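You operate a simulated robot arm through the tools that you are given. There is no shell and no other tool. Be economical: measure what you need, move in short steps, check, and stop when the job is done.

Carry out the task below with a simulated robot arm. There is one attempt and no reset: what you move stays moved.

JOB
Scrub the grimy tube from the press clean, then close the gauge on it.
Fine: press lever left up, fingers clear of the die; scrub it on the purple mat with the purple block; block back; leave the length showing.

Only the result counts: the job must be done as asked and must still hold three seconds after the hand-in. Knocking over, shifting, dropping, spilling or breaking anything else fails it.

ROBOT AND FRAMES
A 7-joint arm with a two-finger parallel gripper, fixed in place. Base frame: the origin is at the foot of the arm, x ahead of it, y to its left, z up; the work surface is at about z = 0.8. Lengths are in m, angles in rad, forces in N, time in s.
With the tool pointing down near the work surface it reaches from about 0.24 to 0.68 m from the base axis. Its first joint turns from -1.152 to 1.152 rad. Payload 2.4 kg.
The TCP is the grasp point between the finger pads, 0.03 m short of the fingertips. In the tool frame z runs along the fingers and y along their closing line. The gripper opens to 0.094 m. The fingers are 0.028 m wide and 0.01 m thick; the gripper's body (0.05 by 0.096 m) begins 0.055 m behind the TCP.
Orientation is that of the tool frame in the base frame, as a unit quaternion [w, x, y, z]. With the fingers straight down and closing along the base's y, the tool's x points along the base's -x, its y along +y and its z along -z.

CONTROLS
- The arm moves only by the tool drive_tool. Its argument "moves" is a list of rows, each a list of 7 numbers: the shift along the tool's x, y, z in units of 30 mm (1.0 is 30 mm), then the turn, a rotation vector about the tool's x, y, z in units of 8 degrees (1.0 is 8 degrees), then the opening in per cent of the stroke, from 0 (shut) to 100 (fully open). In form: [[dx, dy, dz, ax, ay, az, hand], ...]. A call has 1 to 20 rows; each row shifts and turns the commanded pose from where the row before left it, along the tool's axes as they then stand. A call with a number of a shift or a turn outside -1 to 1 is refused whole. A row lasts 0.2 s, in which the tool goes at most 0.05 m and 0.15 rad; a call with a longer step from one row to the next is refused whole, and so is a gripper value outside its range. Where a pose cannot be reached the arm comes as near as it can. A force on the tool above 50 N (or 10 N above the force at the start of the call, whichever is more), or a blocked arm, ends the call early, and 0.2 s more pass. Each finger travels about 0.153 m/s and halts on what it meets, pressing with about 37 N; the grip force reading is that of the motor and also rises with nothing between the fingers. The clock runs only during rows and for 0.2 s after the last one: add rows that do not move to give the fingers time. It gives the time, the measured TCP pose, the force on the tool (base axes), the opening and the grip force at its end, in the units of the frame above (readings bear some noise), and new pictures: "pictures" is both (left out), scene, wrist or none.
- Cameras (640 x 400 px; columns grow to the right, rows downward): "scene" is fixed at [0.0674, 0.4801, 1.4537]; the picture's right is [-0.64, -0.77, 0.00], its down [-0.41, 0.34, -0.85] and it looks along [0.65, -0.54, -0.53] (base axes); focal length 317 px, centre (320, 200). "wrist" rides on the gripper at [-0.037, 0, -0.058] in the tool frame; the picture's right is [0.00, -1.00, 0.00], its down [0.97, 0.00, -0.24] and it looks along [0.24, 0.00, 0.97] (tool axes); focal length 218 px, centre (320, 200). There is no depth. A picture from a camera that has moved, and an enlarged one, comes with that camera's place and axes in the base frame and with its lens. The place of the scene camera against the robot may be out by one fixed shift of up to 0.025 m in any direction.
- enlarge(camera, box): a new picture of the part [left, top, right, bottom] of that camera's present view, enlarged. The clock stands still meanwhile.
- close_job(): hands the job in; it is judged then, once.

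Go step by step. Nothing tells you positions but the pictures and the camera data: compare them with the known pose of the tool, close in by small moves and look again before you grip or let go. The budget is 120 turns and 150 pictures, counting those below and the enlarged ones. Unless the task says otherwise, let go and move clear before handing in, and close with one line.

The tools are called after "Call:" as a command line: name --pt "numbers of a row" for each row, then --argument value for the rest, lists and objects as JSON in quotes. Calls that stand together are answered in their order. drive_tool: Moves the arm, as the interface text tells. Its arguments: {"type":"object","properties":{"moves":{"type":"array"},"pictures":{"type":"string","enum":["both","scene","wrist","none"]}},"required":["moves"]} The other tools are called the same way: enlarge (camera, box) takes an enlarged picture of a part of a camera's view; close_job () hands the job in.

At the start:

```text
clock: 0.0
ee_pos: [0.3187, -0.0631, 1.149]
tcp_rot: [0.001, 0.0, 1.0, 0.0]
force: [0.7, -0.1, 0.0]
gripper_width: 0.0942
gripper_force: 0.1
```

scene: 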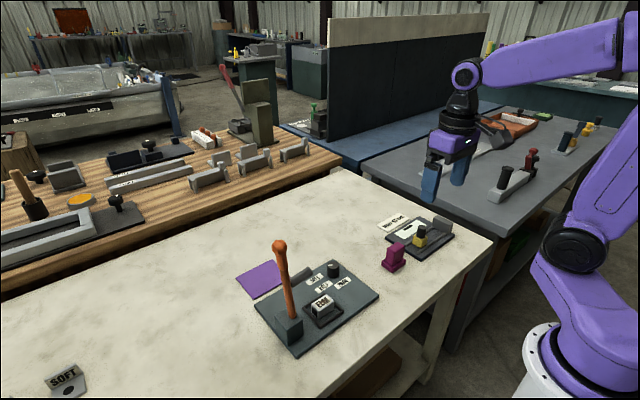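
wrist: 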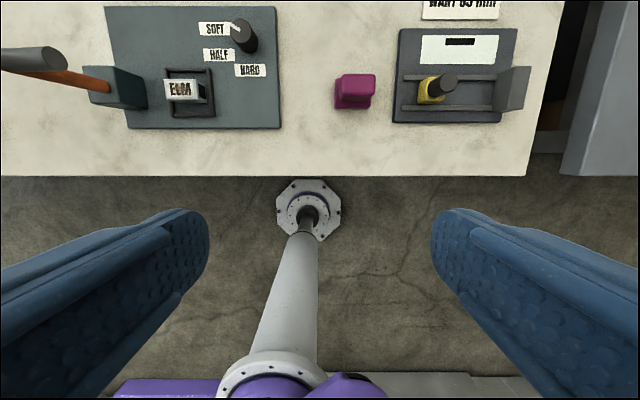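

I see a bench with a press (orange lever, ELM block in the die), a purple mat, a magenta/purple block and a gauge with a yellow slider. I'll look closer first.

Call:
enlarge --camera "scene" --box '[220, 200, 480, 362]'

Call:
enlarge --camera "wrist" --box '[80, 0, 560, 180]'

```text
2.46 times, centred on (350, 281) of scene
camera zoom: at [0.0674, 0.4801, 1.4537], right [-0.64, -0.77, 0.0], down [-0.41, 0.34, -0.85], along [0.65, -0.54, -0.53], focal length 781 px, centre (246, 1)
```

zoom: 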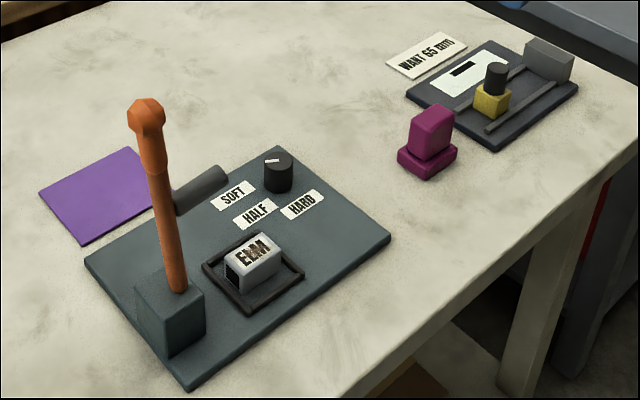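

```text
1.33 times, centred on (320, 90) of wrist
camera zoom: at [0.3561, -0.0644, 1.2069], right [0.0, -1.0, 0.0], down [-0.97, 0.0, 0.24], along [-0.24, 0.0, -0.97], focal length 291 px, centre (320, 347)
```

zoom: 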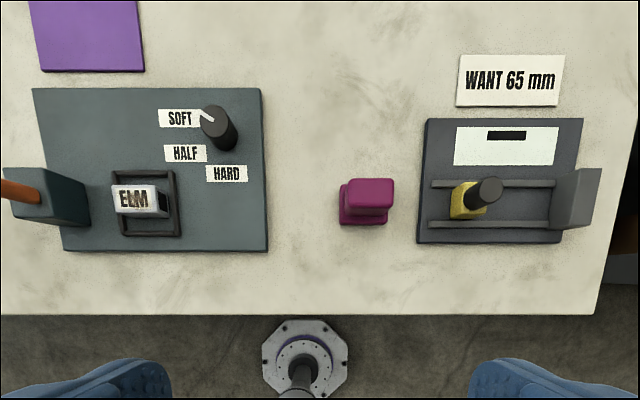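

The tube (ELM) lies in the die near (0.44, 0.14), the block is near (0.435, -0.117), the mat is around (0.62, 0.20) and the gauge is near (0.44, -0.28). I'll turn the gripper 90° so it closes along x, then go above the tube for a close look.

Call:
drive_tool --pt "0 0 0 0 0 0.9375 100" --pt "0 0 0 0 0 0.9375 100" --pt "0 0 0 0 0 0.9375 100" --pt "0 0 0 0 0 0.9375 100" --pt "0 0 0 0 0 0.9375 100" --pt "0 0 0 0 0 0.9375 100" --pt "0 0 0 0 0 0.9375 100" --pt "0 0 0 0 0 0.9375 100" --pt "0 0 0 0 0 0.9375 100" --pt "0 0 0 0 0 0.9375 100" --pt "0 0 0 0 0 0.9375 100" --pt "0 0 0 0 0 0.9375 100" --pt "0.64 0.5 0.62 0 0 0 100" --pt "0.64 0.5 0.62 0 0 0 100" --pt "0.64 0.5 0.62 0 0 0 100" --pt "0.64 0.5 0.62 0 0 0 100" --pt "0.64 0.5 0.62 0 0 0 100" --pt "0.64 0.5 0.62 0 0 0 100" --pt "0.64 0.5 0.62 0 0 0 100" --pt "0.64 0.5 0.62 0 0 0 100"

```text
clock: 4.2
ee_pos: [0.438, 0.0903, 1.0004]
tcp_rot: [-0.001, 0.708, 0.707, 0.0]
force: [0.1, 0.5, 0.6]
gripper_width: 0.0938
gripper_force: 0.1
camera wrist: at [0.4387, 0.052, 1.0582], right [-1.0, 0.0, 0.0], down [0.0, 0.97, 0.24], along [0.0, 0.24, -0.97], focal length 218 px, centre (320, 200)
```

scene: 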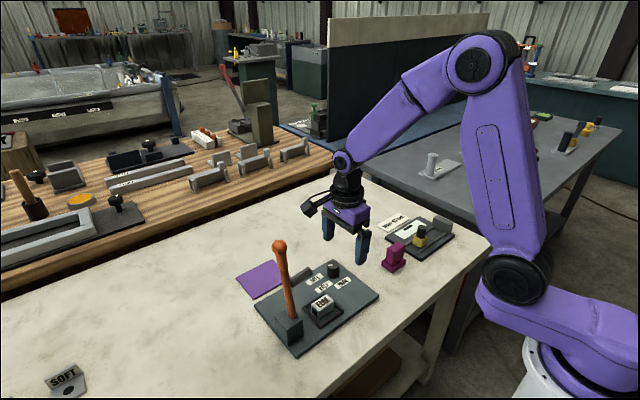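
wrist: 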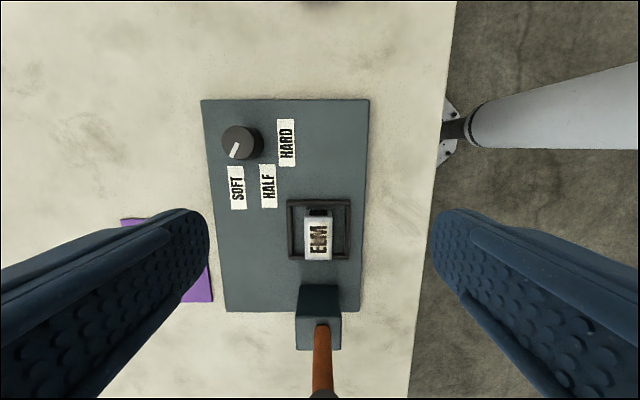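

The tube is roughly below. I'll enlarge for detail.

Call:
enlarge --camera "wrist" --box '[256, 190, 384, 270]'

Call:
enlarge --camera "scene" --box '[240, 230, 400, 330]'

```text
5.00 times, centred on (320, 230) of wrist
camera zoom: at [0.4387, 0.052, 1.0582], right [-1.0, 0.0, 0.0], down [0.0, 0.97, 0.24], along [0.0, 0.24, -0.97], focal length 1091 px, centre (320, 50)
```

zoom: 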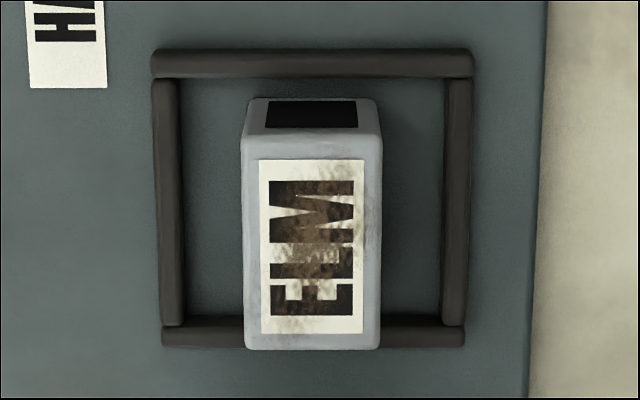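

```text
4.00 times, centred on (320, 280) of scene
camera zoom: at [0.0674, 0.4801, 1.4537], right [-0.64, -0.77, 0.0], down [-0.41, 0.34, -0.85], along [0.65, -0.54, -0.53], focal length 1269 px, centre (320, -120)
```

zoom: 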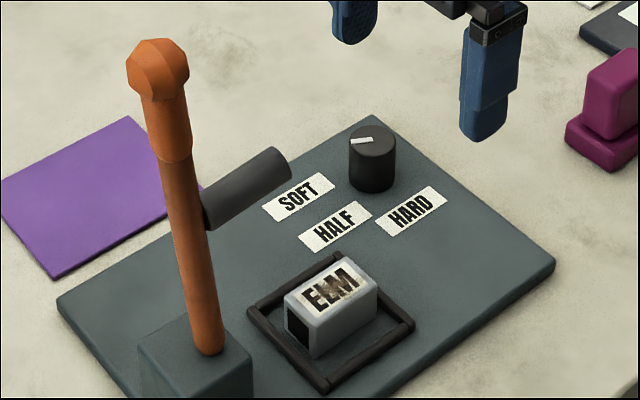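

The tube is a ~30 × 50 mm rectangular piece at about (0.440, 0.149), with its top at z≈0.842 and the grime on top. The ram tip hangs at y≈0.19, z≈0.97, so I'll come down on the near side of the tube at y≈0.14.

Call:
drive_tool --pt "0.414 0.02 0.67 0 0 0 100" --pt "0.414 0.02 0.67 0 0 0 100" --pt "0.414 0.02 0.67 0 0 0 100" --pt "0.414 0.02 0.67 0 0 0 100"

Call:
enlarge --camera "scene" --box '[240, 180, 432, 300]'

```text
clock: 5.2
ee_pos: [0.4395, 0.141, 0.9212]
tcp_rot: [0.0, 0.707, 0.707, -0.001]
force: [0.0, 0.1, -1.0]
gripper_width: 0.0939
gripper_force: 0.0
camera wrist: at [0.4394, 0.1031, 0.9778], right [-1.0, 0.0, 0.0], down [0.0, 0.97, 0.24], along [0.0, 0.24, -0.97], focal length 218 px, centre (320, 200)
```

scene: 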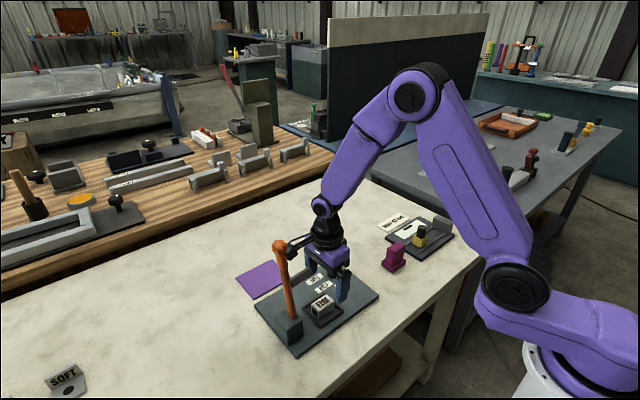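
wrist: 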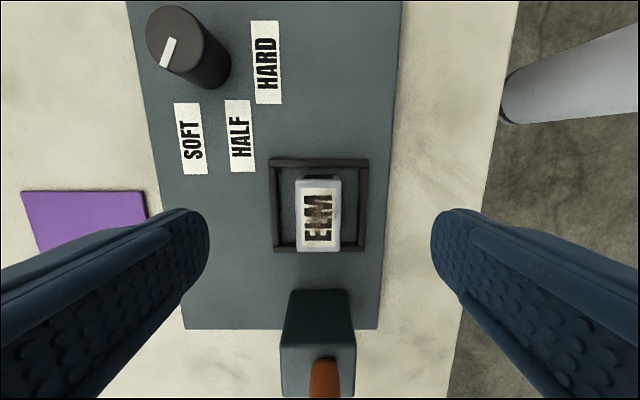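

```text
3.33 times, centred on (336, 240) of scene
camera zoom: at [0.0674, 0.4801, 1.4537], right [-0.64, -0.77, 0.0], down [-0.41, 0.34, -0.85], along [0.65, -0.54, -0.53], focal length 1058 px, centre (267, 67)
```

zoom: 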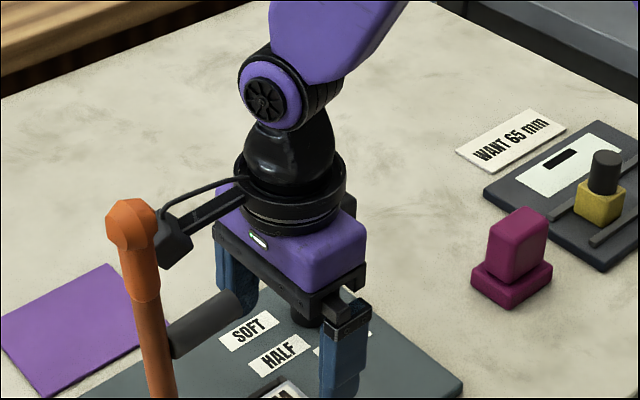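

I see a black fixture on the hand sticking out to +y, which would meet the ram if I go straight down. I'll lean the hand back by 32° about x, so it tilts away from the press and the fingertips point toward +y.

Call:
drive_tool --pt "-0.7 0 0 0 0 0 100" --pt "0 0 0 0 1 0 100" --pt "0 0 0 0 1 0 100" --pt "0 0 0 0 1 0 100" --pt "0 0 0 0 1 0 100"

Call:
enlarge --camera "scene" --box '[240, 180, 432, 300]'

Call:
enlarge --camera "wrist" --box '[240, 100, 400, 200]'

```text
clock: 6.4
ee_pos: [0.4412, 0.1202, 0.9197]
tcp_rot: [-0.196, 0.679, 0.68, 0.195]
force: [-0.2, 0.3, -0.1]
gripper_width: 0.094
gripper_force: 0.0
camera wrist: at [0.4412, 0.0569, 0.9497], right [-1.0, 0.0, 0.0], down [0.0, 0.69, 0.72], along [0.0, 0.72, -0.69], focal length 218 px, centre (320, 200)
```

scene: 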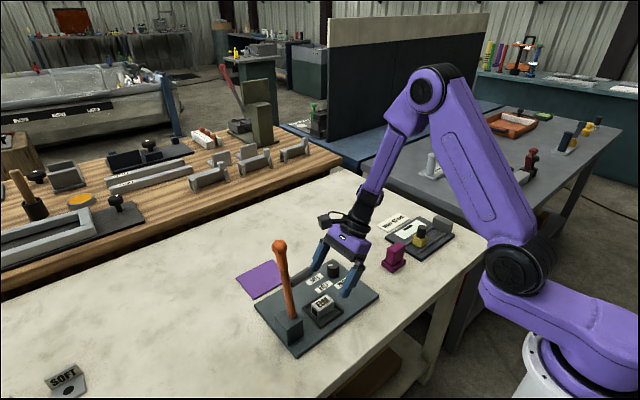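
wrist: 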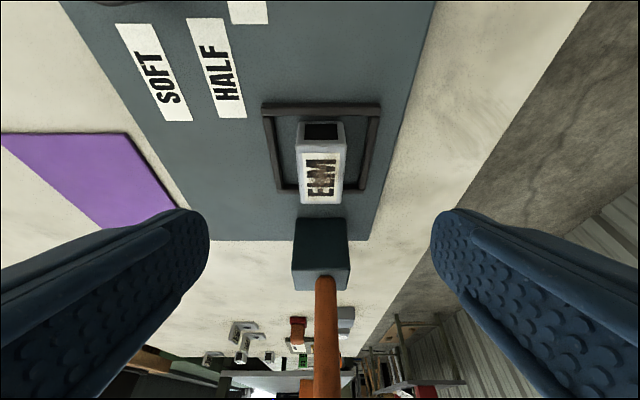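

```text
3.33 times, centred on (336, 240) of scene
camera zoom: at [0.0674, 0.4801, 1.4537], right [-0.64, -0.77, 0.0], down [-0.41, 0.34, -0.85], along [0.65, -0.54, -0.53], focal length 1058 px, centre (267, 67)
```

zoom: 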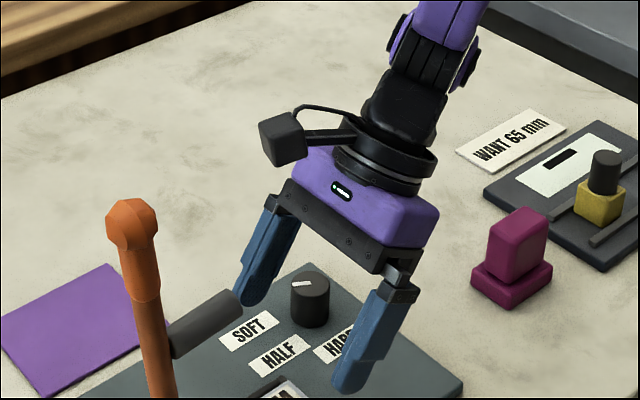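

```text
4.00 times, centred on (320, 150) of wrist
camera zoom: at [0.4412, 0.0569, 0.9497], right [-1.0, 0.0, 0.0], down [0.0, 0.69, 0.72], along [0.0, 0.72, -0.69], focal length 873 px, centre (320, 400)
```

zoom: 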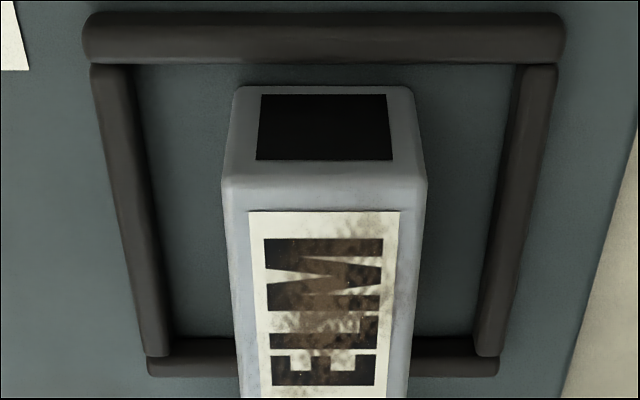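

The hand is leaned back and clear of the press. I'll go down to the tube with tips just above the rim, and the fingers partly open.

Call:
drive_tool --pt "-0.205 0 0.478 0 0 0 65" --pt "-0.205 0 0.478 0 0 0 65" --pt "-0.205 0 0.478 0 0 0 65" --pt "-0.205 0 0.478 0 0 0 65" --pictures "wrist"

Call:
enlarge --camera "scene" --box '[260, 230, 388, 310]'

```text
clock: 7.4
ee_pos: [0.439, 0.1279, 0.8588]
tcp_rot: [-0.195, 0.68, 0.68, 0.195]
force: [-0.6, 0.7, 0.0]
gripper_width: 0.0611
gripper_force: 0.0
camera wrist: at [0.44, 0.0652, 0.8881], right [-1.0, 0.0, 0.0], down [0.0, 0.7, 0.72], along [0.0, 0.72, -0.7], focal length 218 px, centre (320, 200)
```

wrist: 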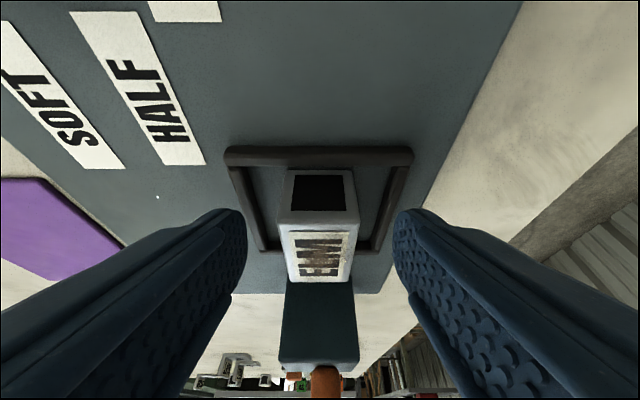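

```text
5.00 times, centred on (324, 270) of scene
camera zoom: at [0.0674, 0.4801, 1.4537], right [-0.64, -0.77, 0.0], down [-0.41, 0.34, -0.85], along [0.65, -0.54, -0.53], focal length 1586 px, centre (300, -150)
```

zoom: 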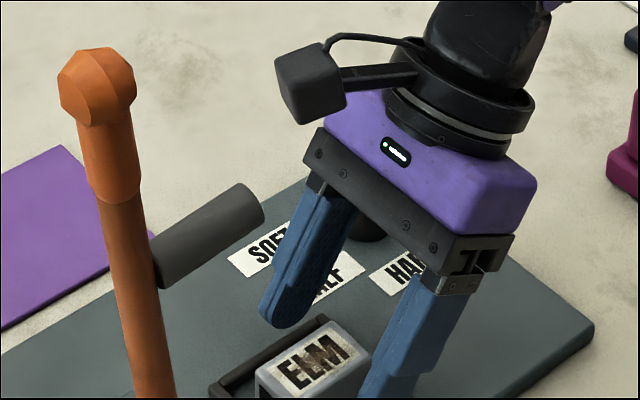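

The fingers straddle the tube. I'll narrow them to inside the rim, go in 6 mm further, and grip.

Call:
drive_tool --pt "0 0.06 0 0 0 0 41" --pt "0 0 0 0 0 0 41" --pt "0.03 0 0.14 0 0 0 41" --pt "0.03 0 0.14 0 0 0 41" --pictures "wrist"

```text
clock: 8.4
ee_pos: [0.4418, 0.135, 0.8518]
tcp_rot: [-0.194, 0.68, 0.68, 0.195]
force: [-0.1, -0.4, 1.2]
gripper_width: 0.0384
gripper_force: 0.1
camera wrist: at [0.4423, 0.0713, 0.8816], right [-1.0, 0.0, 0.0], down [0.0, 0.7, 0.72], along [0.0, 0.72, -0.7], focal length 218 px, centre (320, 200)
```

wrist: 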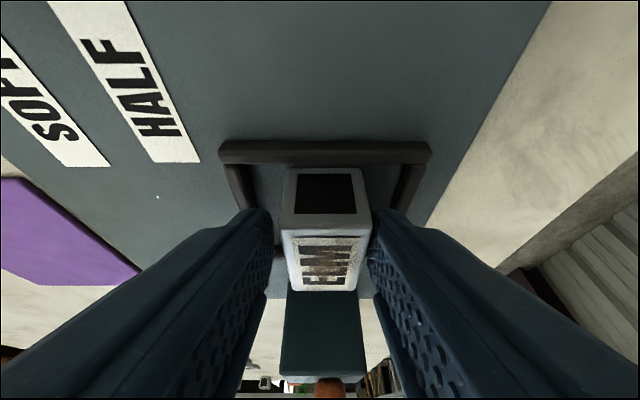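

The tube is slightly toward −x of the fingers. I'll shift 1.5 mm and close.

Call:
drive_tool --pt "0 -0.06 0 0 0 0 41" --pt "0 0 0 0 0 0 20" --pt "0 0 0 0 0 0 20" --pt "0 0 0 0 0 0 20" --pictures "wrist"

```text
clock: 9.4
ee_pos: [0.4403, 0.1337, 0.8513]
tcp_rot: [-0.194, 0.68, 0.68, 0.196]
force: [2.3, 0.0, 13.1]
gripper_width: 0.0288
gripper_force: 36.6
camera wrist: at [0.4412, 0.0711, 0.8813], right [-1.0, 0.0, 0.0], down [0.0, 0.7, 0.72], along [0.0, 0.72, -0.7], focal length 218 px, centre (320, 200)
```

wrist: 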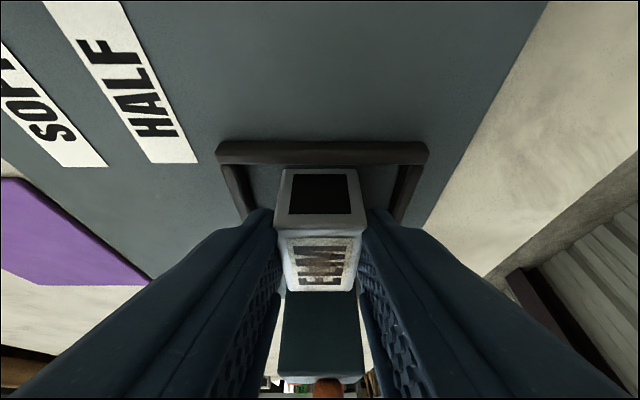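

The grip holds at 28.8 mm. I'll lift gently and check it.

Call:
drive_tool --pt "0.178 0 -0.282 0 0 0 20" --pt "0.178 0 -0.282 0 0 0 20" --pt "0.178 0 -0.282 0 0 0 20" --pt "-0.209 0 -0.919 0 0 0 20" --pt "-0.209 0 -0.919 0 0 0 20"

```text
clock: 10.6
ee_pos: [0.4405, 0.0961, 0.9217]
tcp_rot: [-0.195, 0.68, 0.68, 0.195]
force: [-0.3, 0.3, -0.2]
gripper_width: 0.029
gripper_force: 37.3
camera wrist: at [0.441, 0.0328, 0.9512], right [-1.0, 0.0, 0.0], down [0.0, 0.7, 0.72], along [0.0, 0.72, -0.7], focal length 218 px, centre (320, 200)
```

scene: 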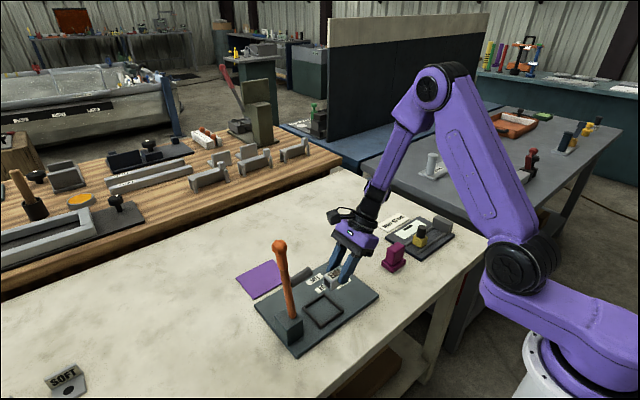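
wrist: 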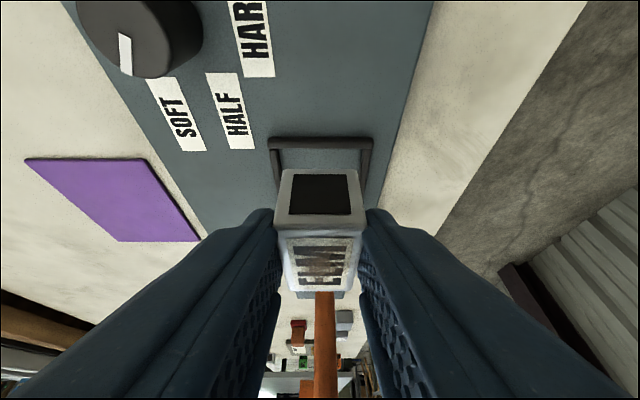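

The tube is held and the lever is still up. The mat spans roughly x 0.583–0.683 and y 0.137–0.258, so I'll carry the tube above it, aiming for (0.61, 0.19).

Call:
drive_tool --pt "0.053 0.94 -0.085 0 0 0 20" --pt "0.053 0.94 -0.085 0 0 0 20" --pt "0.053 0.94 -0.085 0 0 0 20" --pt "0.053 0.94 -0.085 0 0 0 20" --pt "0.053 0.94 -0.085 0 0 0 20" --pt "0.053 0.94 -0.085 0 0 0 20" --pt "0.557 0 0.351 0 0 0 20" --pt "0.557 0 0.351 0 0 0 20" --pt "0.557 0 0.351 0 0 0 20" --pt "0.557 0 0.351 0 0 0 20"

```text
clock: 12.8
ee_pos: [0.6112, 0.1759, 0.9422]
tcp_rot: [-0.195, 0.68, 0.68, 0.195]
force: [0.1, 0.4, -0.8]
gripper_width: 0.0293
gripper_force: 36.6
camera wrist: at [0.6122, 0.1113, 0.9717], right [-1.0, 0.0, 0.0], down [0.0, 0.7, 0.72], along [0.0, 0.72, -0.7], focal length 218 px, centre (320, 200)
```

scene: 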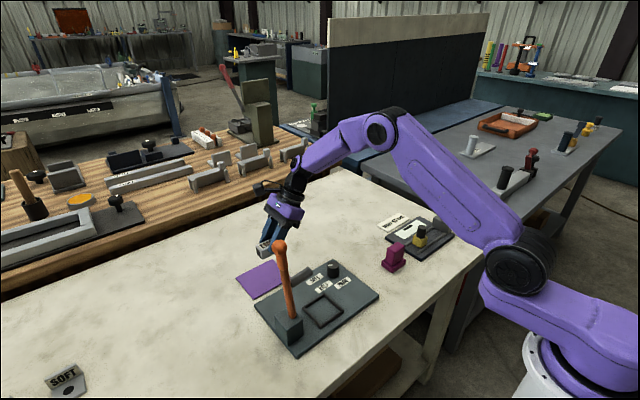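
wrist: 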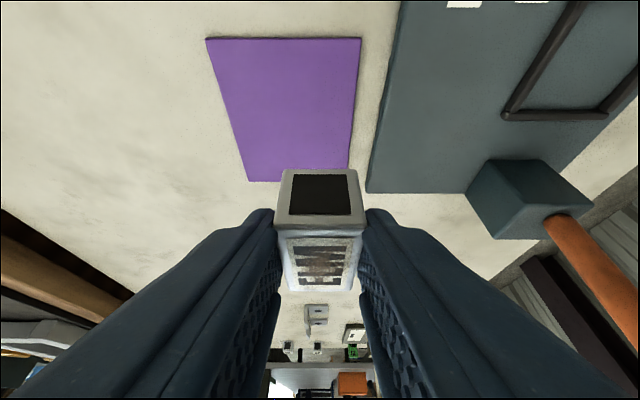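

I'm right above the mat, and its edges match my estimate. I'll descend most of the way.

Call:
drive_tool --pt "-0.453 0.1 0.719 0 0 0 20" --pt "-0.453 0 0.719 0 0 0 20" --pt "-0.453 0 0.719 0 0 0 20" --pt "-0.213 0 0.338 0 0 0 20"

```text
clock: 13.8
ee_pos: [0.6152, 0.1715, 0.854]
tcp_rot: [-0.194, 0.68, 0.68, 0.195]
force: [0.4, 0.4, -1.0]
gripper_width: 0.029
gripper_force: 37.0
camera wrist: at [0.615, 0.109, 0.883], right [-1.0, 0.0, 0.0], down [0.0, 0.7, 0.72], along [0.0, 0.72, -0.7], focal length 218 px, centre (320, 200)
```

scene: 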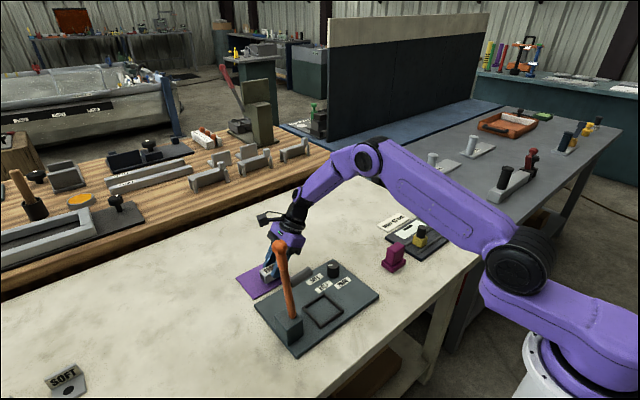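
wrist: 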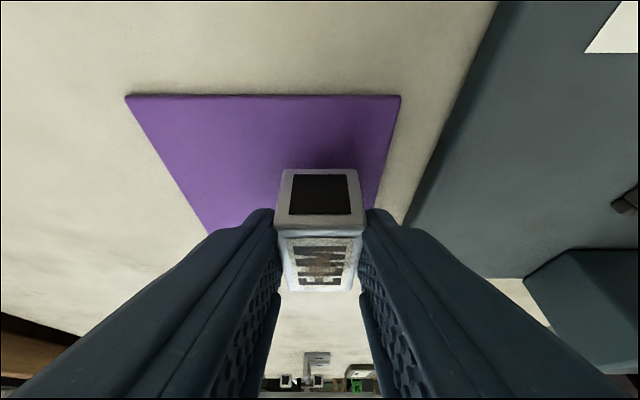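

The tube is just above the mat. I'll ease down in small steps and watch the force.

Call:
drive_tool --pt "-0.044 0 0.07 0 0 0 20" --pt "-0.044 0 0.07 0 0 0 20" --pt "-0.044 0 0.07 0 0 0 20" --pt "-0.044 0 0.07 0 0 0 20" --pt "-0.044 0 0.07 0 0 0 20" --pictures "wrist"

```text
clock: 15.0
ee_pos: [0.6137, 0.1732, 0.8442]
tcp_rot: [-0.195, 0.679, 0.68, 0.197]
force: [-9.1, -3.4, 27.0]
gripper_width: 0.0292
gripper_force: 36.9
camera wrist: at [0.6143, 0.1094, 0.873], right [-1.0, 0.0, 0.0], down [0.0, 0.69, 0.72], along [0.0, 0.72, -0.69], focal length 218 px, centre (320, 200)
```

wrist: 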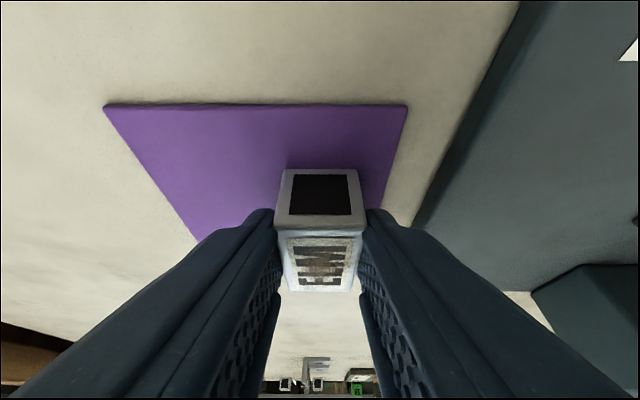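

Contact reads 27 N, so the tube sits on the mat. I'll relax slightly, open and lift off.

Call:
drive_tool --pt "0.018 0 -0.028 0 0 0 20" --pt "0.018 0 -0.028 0 0 0 20" --pt "0 0 0 0 0 0 50" --pt "0 0 0 0 0 0 50" --pt "0 0 -0.3 0 0 0 50" --pt "0 0 -0.8 0 0 0 60" --pt "0 0 -0.9 0 0 0 60" --pt "0 0 -0.9 0 0 0 60"

Call:
enlarge --camera "wrist" --box '[200, 80, 440, 230]'

```text
clock: 16.8
ee_pos: [0.6133, 0.1263, 0.9141]
tcp_rot: [-0.195, 0.68, 0.679, 0.194]
force: [-0.2, -0.6, 0.5]
gripper_width: 0.0563
gripper_force: 0.0
camera wrist: at [0.6131, 0.0637, 0.9437], right [-1.0, 0.0, 0.0], down [0.0, 0.7, 0.72], along [0.0, 0.72, -0.7], focal length 218 px, centre (320, 200)
```

scene: 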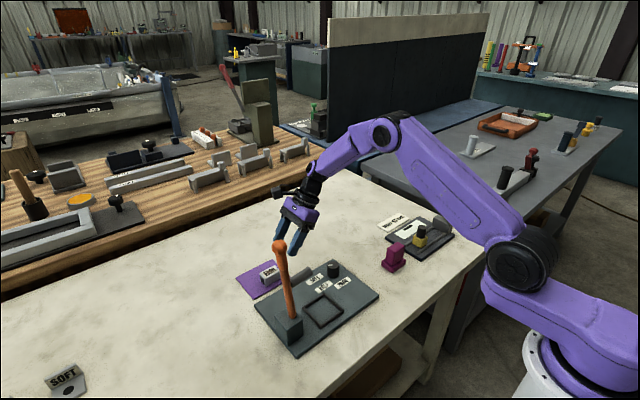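
wrist: 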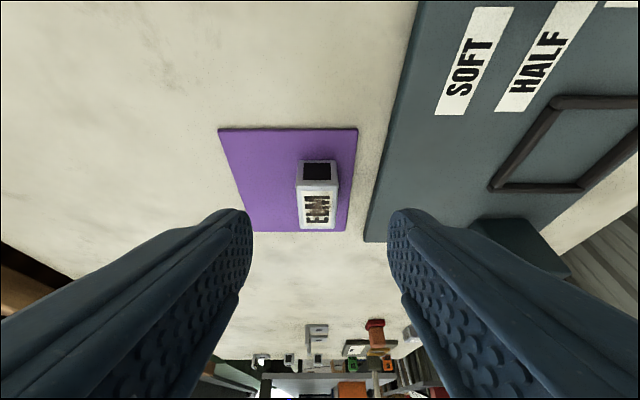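

```text
2.67 times, centred on (320, 155) of wrist
camera zoom: at [0.6131, 0.0637, 0.9437], right [-1.0, 0.0, 0.0], down [0.0, 0.7, 0.72], along [0.0, 0.72, -0.7], focal length 582 px, centre (320, 320)
```

zoom: 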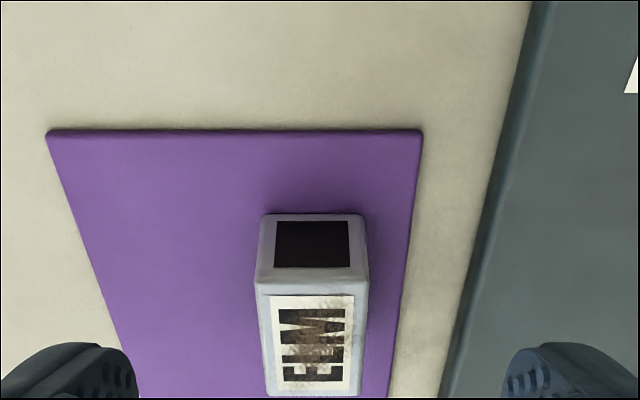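

The tube is on the mat at about (0.614, 0.188), grime up, top at z≈0.831. Next I'll straighten the hand and go look at the purple block from above.

Call:
drive_tool --pt "0 0 -1 0 -1 0 80" --pt "0 0 -1 0 -1 0 100" --pt "0 0 0 0 -1 0 100" --pt "0 0 0 0 -1 0 100" --pt "-0.74 -0.494 0 0 0 0 100" --pt "-0.74 -0.494 0 0 0 0 100" --pt "-0.74 -0.494 0 0 0 0 100" --pt "-0.74 -0.494 0 0 0 0 100" --pt "-0.74 -0.494 0 0 0 0 100" --pt "-0.74 -0.494 0 0 0 0 100" --pt "-0.74 -0.494 0 0 0 0 100" --pt "-0.74 -0.494 0 0 0 0 100" --pt "-0.74 -0.494 0 0 0 0 100" --pt "-0.74 -0.494 0 0 0 0 100" --pt "-0.74 -0.494 0 0 0 0 100"

```text
clock: 20.0
ee_pos: [0.4506, -0.148, 0.9686]
tcp_rot: [0.001, 0.708, 0.707, -0.001]
force: [-0.3, -0.5, 0.5]
gripper_width: 0.0943
gripper_force: 0.0
camera wrist: at [0.4507, -0.1851, 1.0266], right [-1.0, 0.0, 0.0], down [0.0, 0.97, 0.24], along [0.0, 0.24, -0.97], focal length 218 px, centre (320, 200)
```

scene: 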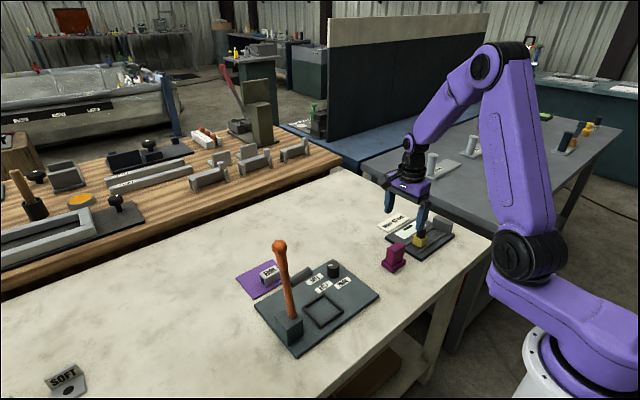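
wrist: 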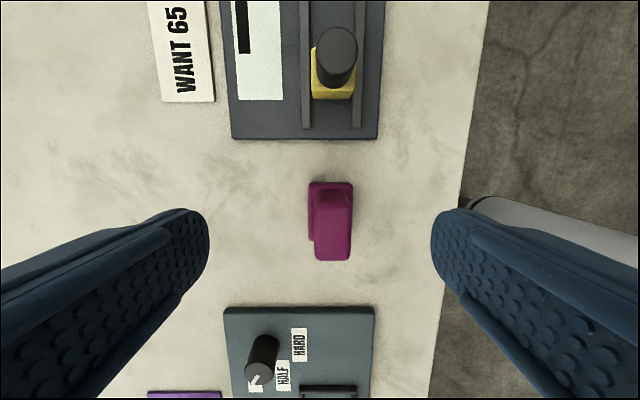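

The block is below. I'll enlarge both views for its shape.

Call:
enlarge --camera "wrist" --box '[272, 170, 400, 270]'

Call:
enlarge --camera "scene" --box '[360, 205, 472, 285]'

```text
4.00 times, centred on (336, 220) of wrist
camera zoom: at [0.4507, -0.1851, 1.0266], right [-1.0, 0.0, 0.0], down [0.0, 0.97, 0.24], along [0.0, 0.24, -0.97], focal length 873 px, centre (256, 120)
```

zoom: 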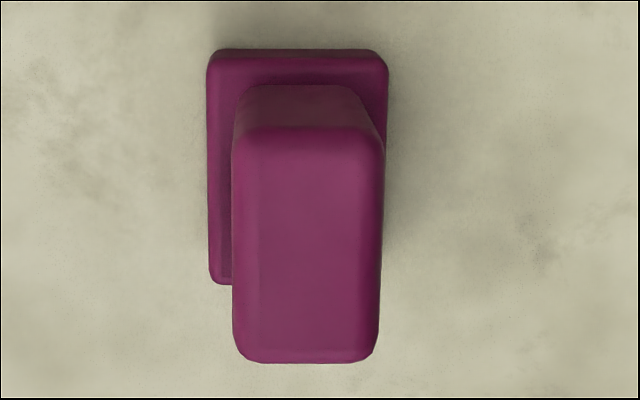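

```text
5.00 times, centred on (416, 245) of scene
camera zoom: at [0.0674, 0.4801, 1.4537], right [-0.64, -0.77, 0.0], down [-0.41, 0.34, -0.85], along [0.65, -0.54, -0.53], focal length 1586 px, centre (-160, -25)
```

zoom: 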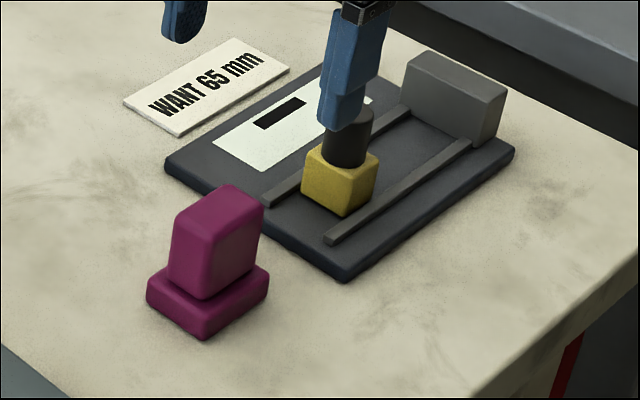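

The block is centred near (0.440, −0.116); its handle is 30 mm wide in x and its top is at z≈0.857. I'll move over it and go partway down.

Call:
drive_tool --pt "0.53 -0.177 0 0 0 0 90" --pt "0.53 -0.177 0 0 0 0 80" --pt "0 0 0.95 0 0 0 70" --pt "0 0 0.95 0 0 0 70" --pt "0 0 0.75 0 0 0 70" --pictures "wrist"

Call:
enlarge --camera "scene" --box '[344, 185, 472, 285]'

```text
clock: 21.2
ee_pos: [0.4388, -0.1127, 0.8893]
tcp_rot: [0.0, 0.707, 0.707, -0.001]
force: [-0.3, 0.3, -0.3]
gripper_width: 0.0658
gripper_force: 0.0
camera wrist: at [0.44, -0.1495, 0.9473], right [-1.0, 0.0, 0.0], down [0.0, 0.97, 0.24], along [0.0, 0.24, -0.97], focal length 218 px, centre (320, 200)
```

wrist: 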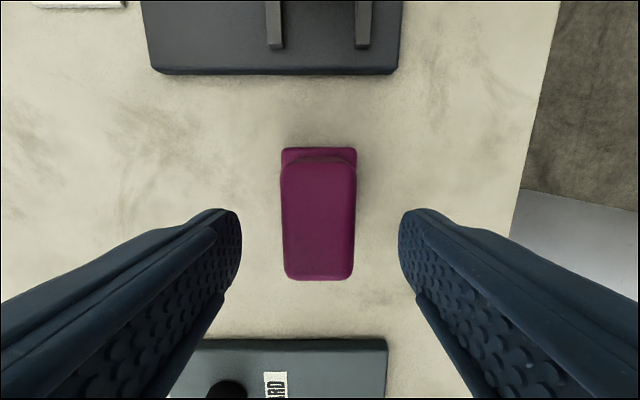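

```text
4.00 times, centred on (408, 235) of scene
camera zoom: at [0.0674, 0.4801, 1.4537], right [-0.64, -0.77, 0.0], down [-0.41, 0.34, -0.85], along [0.65, -0.54, -0.53], focal length 1269 px, centre (-32, 60)
```

zoom: 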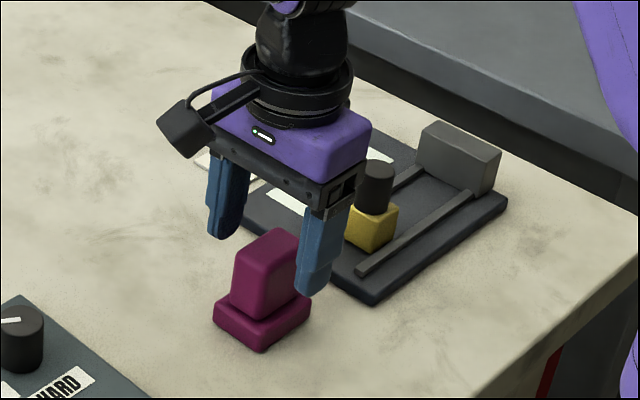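

It is well centred. I'll descend and grip the handle.

Call:
drive_tool --pt "0 0.02 0.65 0 0 0 70" --pt "0 0.02 0.63 0 0 0 60" --pt "0 0 0 0 0 0 20" --pt "0 0 0 0 0 0 20" --pt "0 0 0 0 0 0 20" --pictures "wrist"

```text
clock: 22.4
ee_pos: [0.4403, -0.1141, 0.8514]
tcp_rot: [0.0, 0.707, 0.707, 0.0]
force: [-4.3, -0.9, 5.2]
gripper_width: 0.0338
gripper_force: 37.2
camera wrist: at [0.4413, -0.1519, 0.9092], right [-1.0, 0.0, 0.0], down [0.0, 0.97, 0.24], along [0.0, 0.24, -0.97], focal length 218 px, centre (320, 200)
```

wrist: 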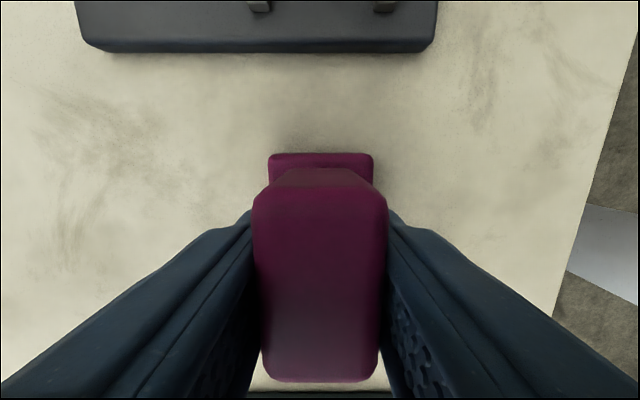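

I have the block (home TCP 0.4403, −0.1141, 0.8514). I'll lift it and carry it above the tube.

Call:
drive_tool --pt "0 0 -0.5 0 0 0 20" --pt "0 0 -0.95 0 0 0 20" --pt "0 0 -0.95 0 0 0 20" --pt "0 0 -0.9 0 0 0 20" --pt "0.775 0.446 0 0 0 0 20" --pt "0.775 0.446 0 0 0 0 20" --pt "0.775 0.446 0 0 0 0 20" --pt "0.775 0.446 0 0 0 0 20" --pt "0.775 0.446 0 0 0 0 20" --pt "0.775 0.446 0 0 0 0 20" --pt "0.775 0.446 0 0 0 0 20" --pt "0.775 0.446 0 0 0 0 20" --pt "0.775 0.446 0 0 0 0 20" --pt "0.775 0.446 0 0 0 0 20" --pt "0.775 0.446 0 0 0 0 20" --pt "0.775 0.446 0 0 0 0 20" --pt "0.775 0.446 0 0 0 0 20"

Call:
enlarge --camera "scene" --box '[220, 200, 348, 300]'

```text
clock: 26.0
ee_pos: [0.6168, 0.1871, 0.9495]
tcp_rot: [0.0, 0.708, 0.706, 0.0]
force: [0.7, 0.3, -1.0]
gripper_width: 0.0337
gripper_force: 37.4
camera wrist: at [0.6167, 0.1497, 1.0076], right [-1.0, 0.0, 0.0], down [0.0, 0.97, 0.24], along [0.0, 0.24, -0.97], focal length 218 px, centre (320, 200)
```

scene: 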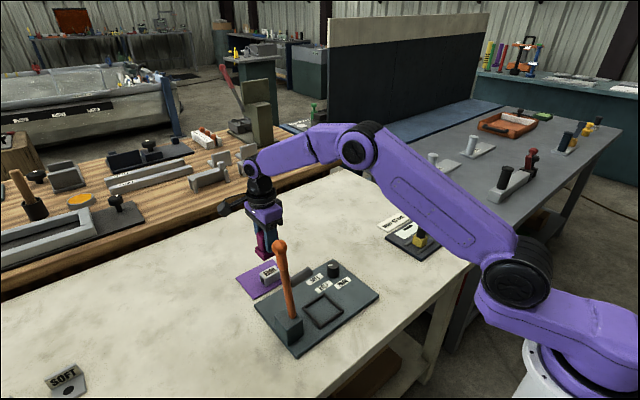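
wrist: 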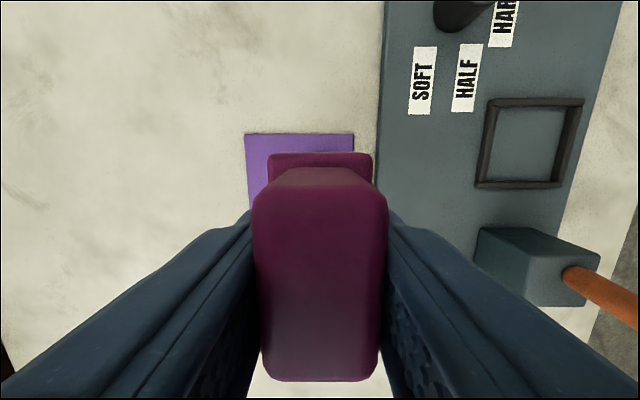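

```text
4.00 times, centred on (284, 250) of scene
camera zoom: at [0.0674, 0.4801, 1.4537], right [-0.64, -0.77, 0.0], down [-0.41, 0.34, -0.85], along [0.65, -0.54, -0.53], focal length 1269 px, centre (464, 0)
```

zoom: 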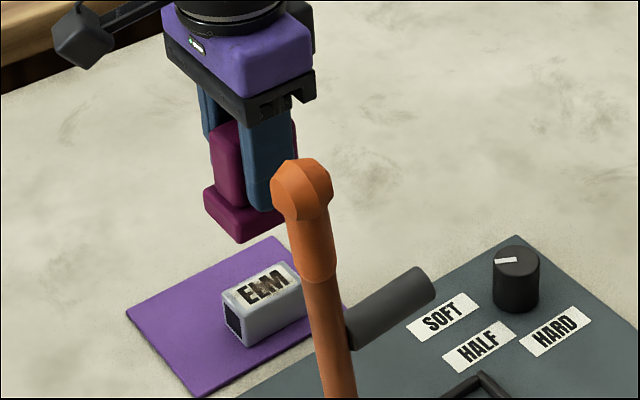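

The block is over the tube. I'll descend to just above contact, then in 1.5 mm steps.

Call:
drive_tool --pt "0 -0.09 0.9 0 0 0 20" --pt "0 0 0.95 0 0 0 20" --pt "0 0 0.1 0 0 0 20" --pt "0 0 0.05 0 0 0 20" --pt "0 0 0.05 0 0 0 20" --pictures "none"

```text
clock: 27.2
ee_pos: [0.612, 0.1893, 0.8878]
tcp_rot: [0.0, 0.707, 0.707, 0.0]
force: [-0.3, -0.2, -0.6]
gripper_width: 0.0335
gripper_force: 37.3
```

Call:
drive_tool --pt "0 0.03 0.05 0 0 0 20" --pt "0 0.03 0.05 0 0 0 20" --pt "0 0 0.05 0 0 0 20" --pictures "none"

```text
clock: 28.0
ee_pos: [0.6141, 0.1877, 0.8852]
tcp_rot: [0.0, 0.707, 0.708, 0.001]
force: [-9.7, -0.3, 24.7]
gripper_width: 0.0338
gripper_force: 36.8
```

Contact reads ~25 N. I'll ease up a touch and make one short stroke pair along the tube, then check that the tube stays put.

Call:
drive_tool --pt "0 0 -0.02 0 0 0 20" --pt "0.25 0 0 0 0 0 20" --pt "0.25 0 0 0 0 0 20" --pt "-0.25 0 0 0 0 0 20" --pt "-0.25 0 0 0 0 0 20" --pt "-0.25 0 0 0 0 0 20" --pt "-0.25 0 0 0 0 0 20" --pt "0.25 0 0 0 0 0 20" --pt "0.25 0 0 0 0 0 20" --pictures "scene"

Call:
enlarge --camera "scene" --box '[220, 200, 348, 300]'

```text
clock: 30.0
ee_pos: [0.6152, 0.1792, 0.8854]
tcp_rot: [0.001, 0.709, 0.705, -0.003]
force: [-5.0, -18.1, 26.0]
gripper_width: 0.0338
gripper_force: 37.0
```

scene: 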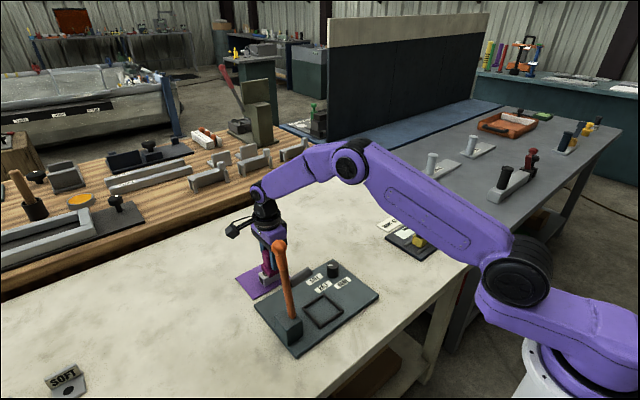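

```text
4.00 times, centred on (284, 250) of scene
camera zoom: at [0.0668, 0.4794, 1.454], right [-0.64, -0.77, 0.0], down [-0.41, 0.34, -0.85], along [0.65, -0.54, -0.53], focal length 1269 px, centre (464, 0)
```

zoom: 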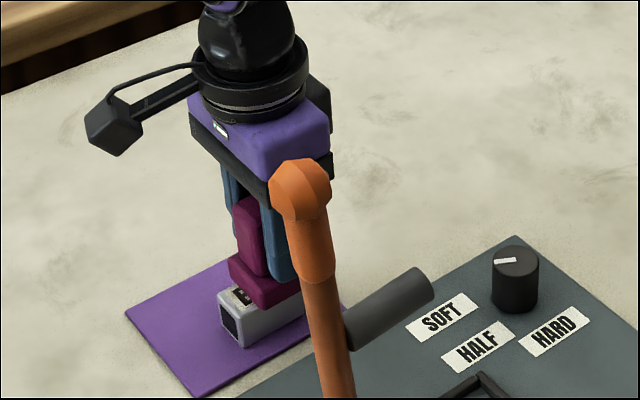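

The tube stayed in place. I'll scrub with more and longer strokes.

Call:
drive_tool --pt "0.3 0 0 0 0 0 20" --pt "0.35 0 0 0 0 0 20" --pt "0.35 0 0 0 0 0 20" --pt "-0.4 0 0 0 0 0 20" --pt "-0.4 0 0 0 0 0 20" --pt "-0.4 0 0 0 0 0 20" --pt "-0.4 0 0 0 0 0 20" --pt "0.4 0 0 0 0 0 20" --pt "0.4 0 0 0 0 0 20" --pt "0.4 0 0 0 0 0 20" --pt "0.4 0 0 0 0 0 20" --pt "-0.4 0 0 0 0 0 20" --pt "-0.4 0 0 0 0 0 20" --pt "-0.4 0 0 0 0 0 20" --pt "-0.4 0 0 0 0 0 20" --pt "0.4 0 0 0 0 0 20" --pt "0.4 0 0 0 0 0 20" --pt "0.4 0 0 0 0 0 20" --pictures "scene"

Call:
enlarge --camera "scene" --box '[220, 200, 348, 300]'

```text
clock: 33.8
ee_pos: [0.6152, 0.2062, 0.8857]
tcp_rot: [0.0, 0.706, 0.708, 0.0]
force: [0.4, -1.0, 0.2]
gripper_width: 0.0336
gripper_force: 36.6
```

scene: 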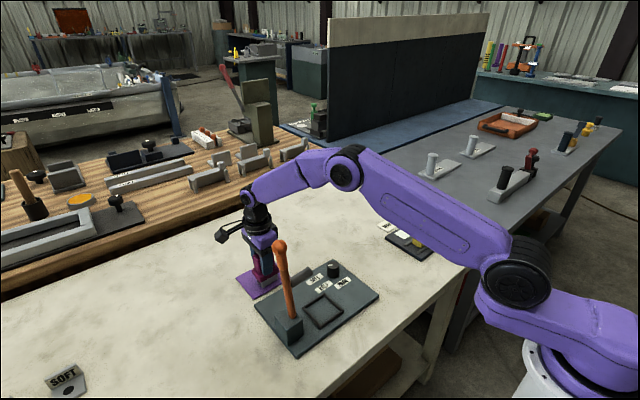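

```text
4.00 times, centred on (284, 250) of scene
camera zoom: at [0.0674, 0.4801, 1.4537], right [-0.64, -0.77, 0.0], down [-0.41, 0.34, -0.85], along [0.65, -0.54, -0.53], focal length 1269 px, centre (464, 0)
```

zoom: 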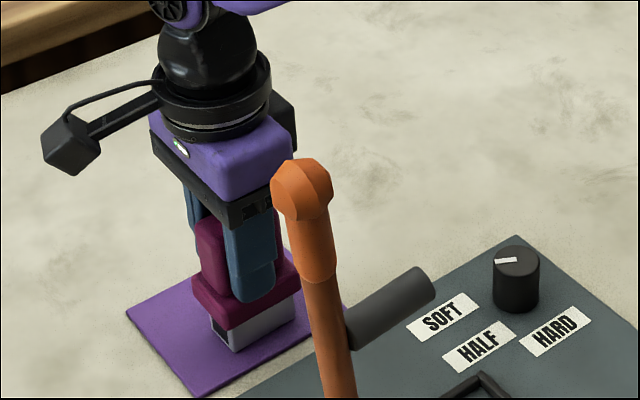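

Contact has been lost and the tube may have shifted a few mm. I'll lift and inspect the label.

Call:
drive_tool --pt "0 0 -0.5 0 0 0 20" --pt "-0.6 0 -0.8 0 0 0 20" --pt "-0.6 0 -0.8 0 0 0 20" --pictures "none"

Call:
enlarge --camera "scene" --box '[230, 230, 326, 290]'

```text
clock: 34.6
ee_pos: [0.6148, 0.1688, 0.9465]
tcp_rot: [0.0, 0.707, 0.707, 0.0]
force: [0.0, -0.7, -1.5]
gripper_width: 0.0336
gripper_force: 36.5
```

```text
6.67 times, centred on (278, 260) of scene
camera zoom: at [0.0674, 0.4801, 1.4537], right [-0.64, -0.77, 0.0], down [-0.41, 0.34, -0.85], along [0.65, -0.54, -0.53], focal length 2115 px, centre (600, -200)
```

zoom: 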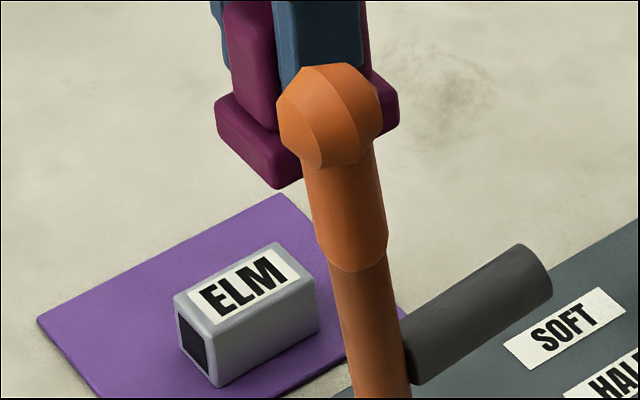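

The label is clean. I'll carry the block back above its home spot.

Call:
drive_tool --pt "-0.7256 -0.4474 0 0 0 0 20" --pt "-0.7256 -0.4474 0 0 0 0 20" --pt "-0.7256 -0.4474 0 0 0 0 20" --pt "-0.7256 -0.4474 0 0 0 0 20" --pt "-0.7256 -0.4474 0 0 0 0 20" --pt "-0.7256 -0.4474 0 0 0 0 20" --pt "-0.7256 -0.4474 0 0 0 0 20" --pt "-0.7256 -0.4474 0 0 0 0 20" --pt "-0.7256 -0.4474 0 0 0 0 20" --pt "-0.7256 -0.4474 0 0 0 0 20" --pt "-0.7256 -0.4474 0 0 0 0 20" --pt "-0.7256 -0.4474 0 0 0 0 20" --pt "-0.7256 -0.4474 0 0 0 0 20" --pt "0 0 0.8 0 0 0 20" --pt "0 0 0.8 0 0 0 20" --pt "0 0 0.8 0 0 0 20" --pictures "wrist"

```text
clock: 38.0
ee_pos: [0.4406, -0.113, 0.8735]
tcp_rot: [0.0, 0.707, 0.707, 0.001]
force: [0.1, -0.6, -0.7]
gripper_width: 0.0336
gripper_force: 36.8
camera wrist: at [0.4416, -0.1506, 0.932], right [-1.0, 0.0, 0.0], down [0.0, 0.97, 0.24], along [0.0, 0.24, -0.97], focal length 218 px, centre (320, 200)
```

wrist: 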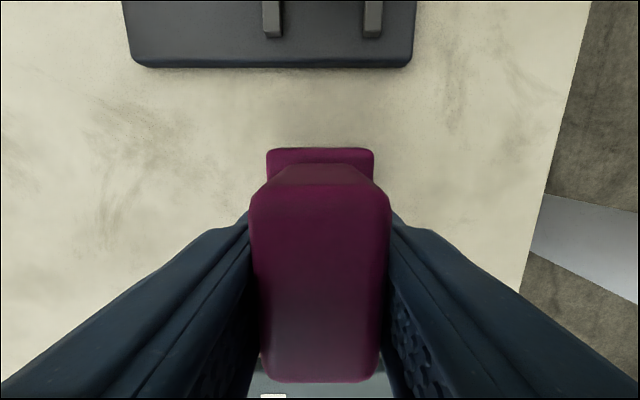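

It is over its home spot. I'll descend gently.

Call:
drive_tool --pt "-0.02 0 0.4 0 0 0 20" --pt "0 0 0.15 0 0 0 20" --pt "0 0 0.06 0 0 0 20" --pt "0 0 0.06 0 0 0 20" --pt "0 0 0.05 0 0 0 20" --pictures "wrist"

```text
clock: 39.2
ee_pos: [0.4408, -0.1143, 0.8531]
tcp_rot: [0.001, 0.707, 0.707, 0.0]
force: [-0.2, -0.2, -1.6]
gripper_width: 0.0337
gripper_force: 37.4
camera wrist: at [0.4407, -0.1519, 0.9108], right [-1.0, 0.0, 0.0], down [0.0, 0.97, 0.24], along [0.0, 0.24, -0.97], focal length 218 px, centre (320, 200)
```

wrist: 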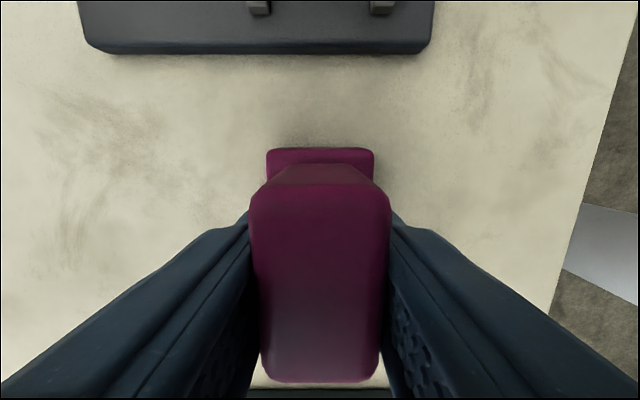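

No contact yet. I'll go a little lower.

Call:
drive_tool --pt "0 0 0.04 0 0 0 20" --pt "0 0 0.04 0 0 0 20" --pt "0 0 0.03 0 0 0 20" --pictures "none"

```text
clock: 40.0
ee_pos: [0.4395, -0.1141, 0.8512]
tcp_rot: [0.0, 0.707, 0.707, 0.0]
force: [-4.9, 1.9, 16.0]
gripper_width: 0.0337
gripper_force: 36.7
```

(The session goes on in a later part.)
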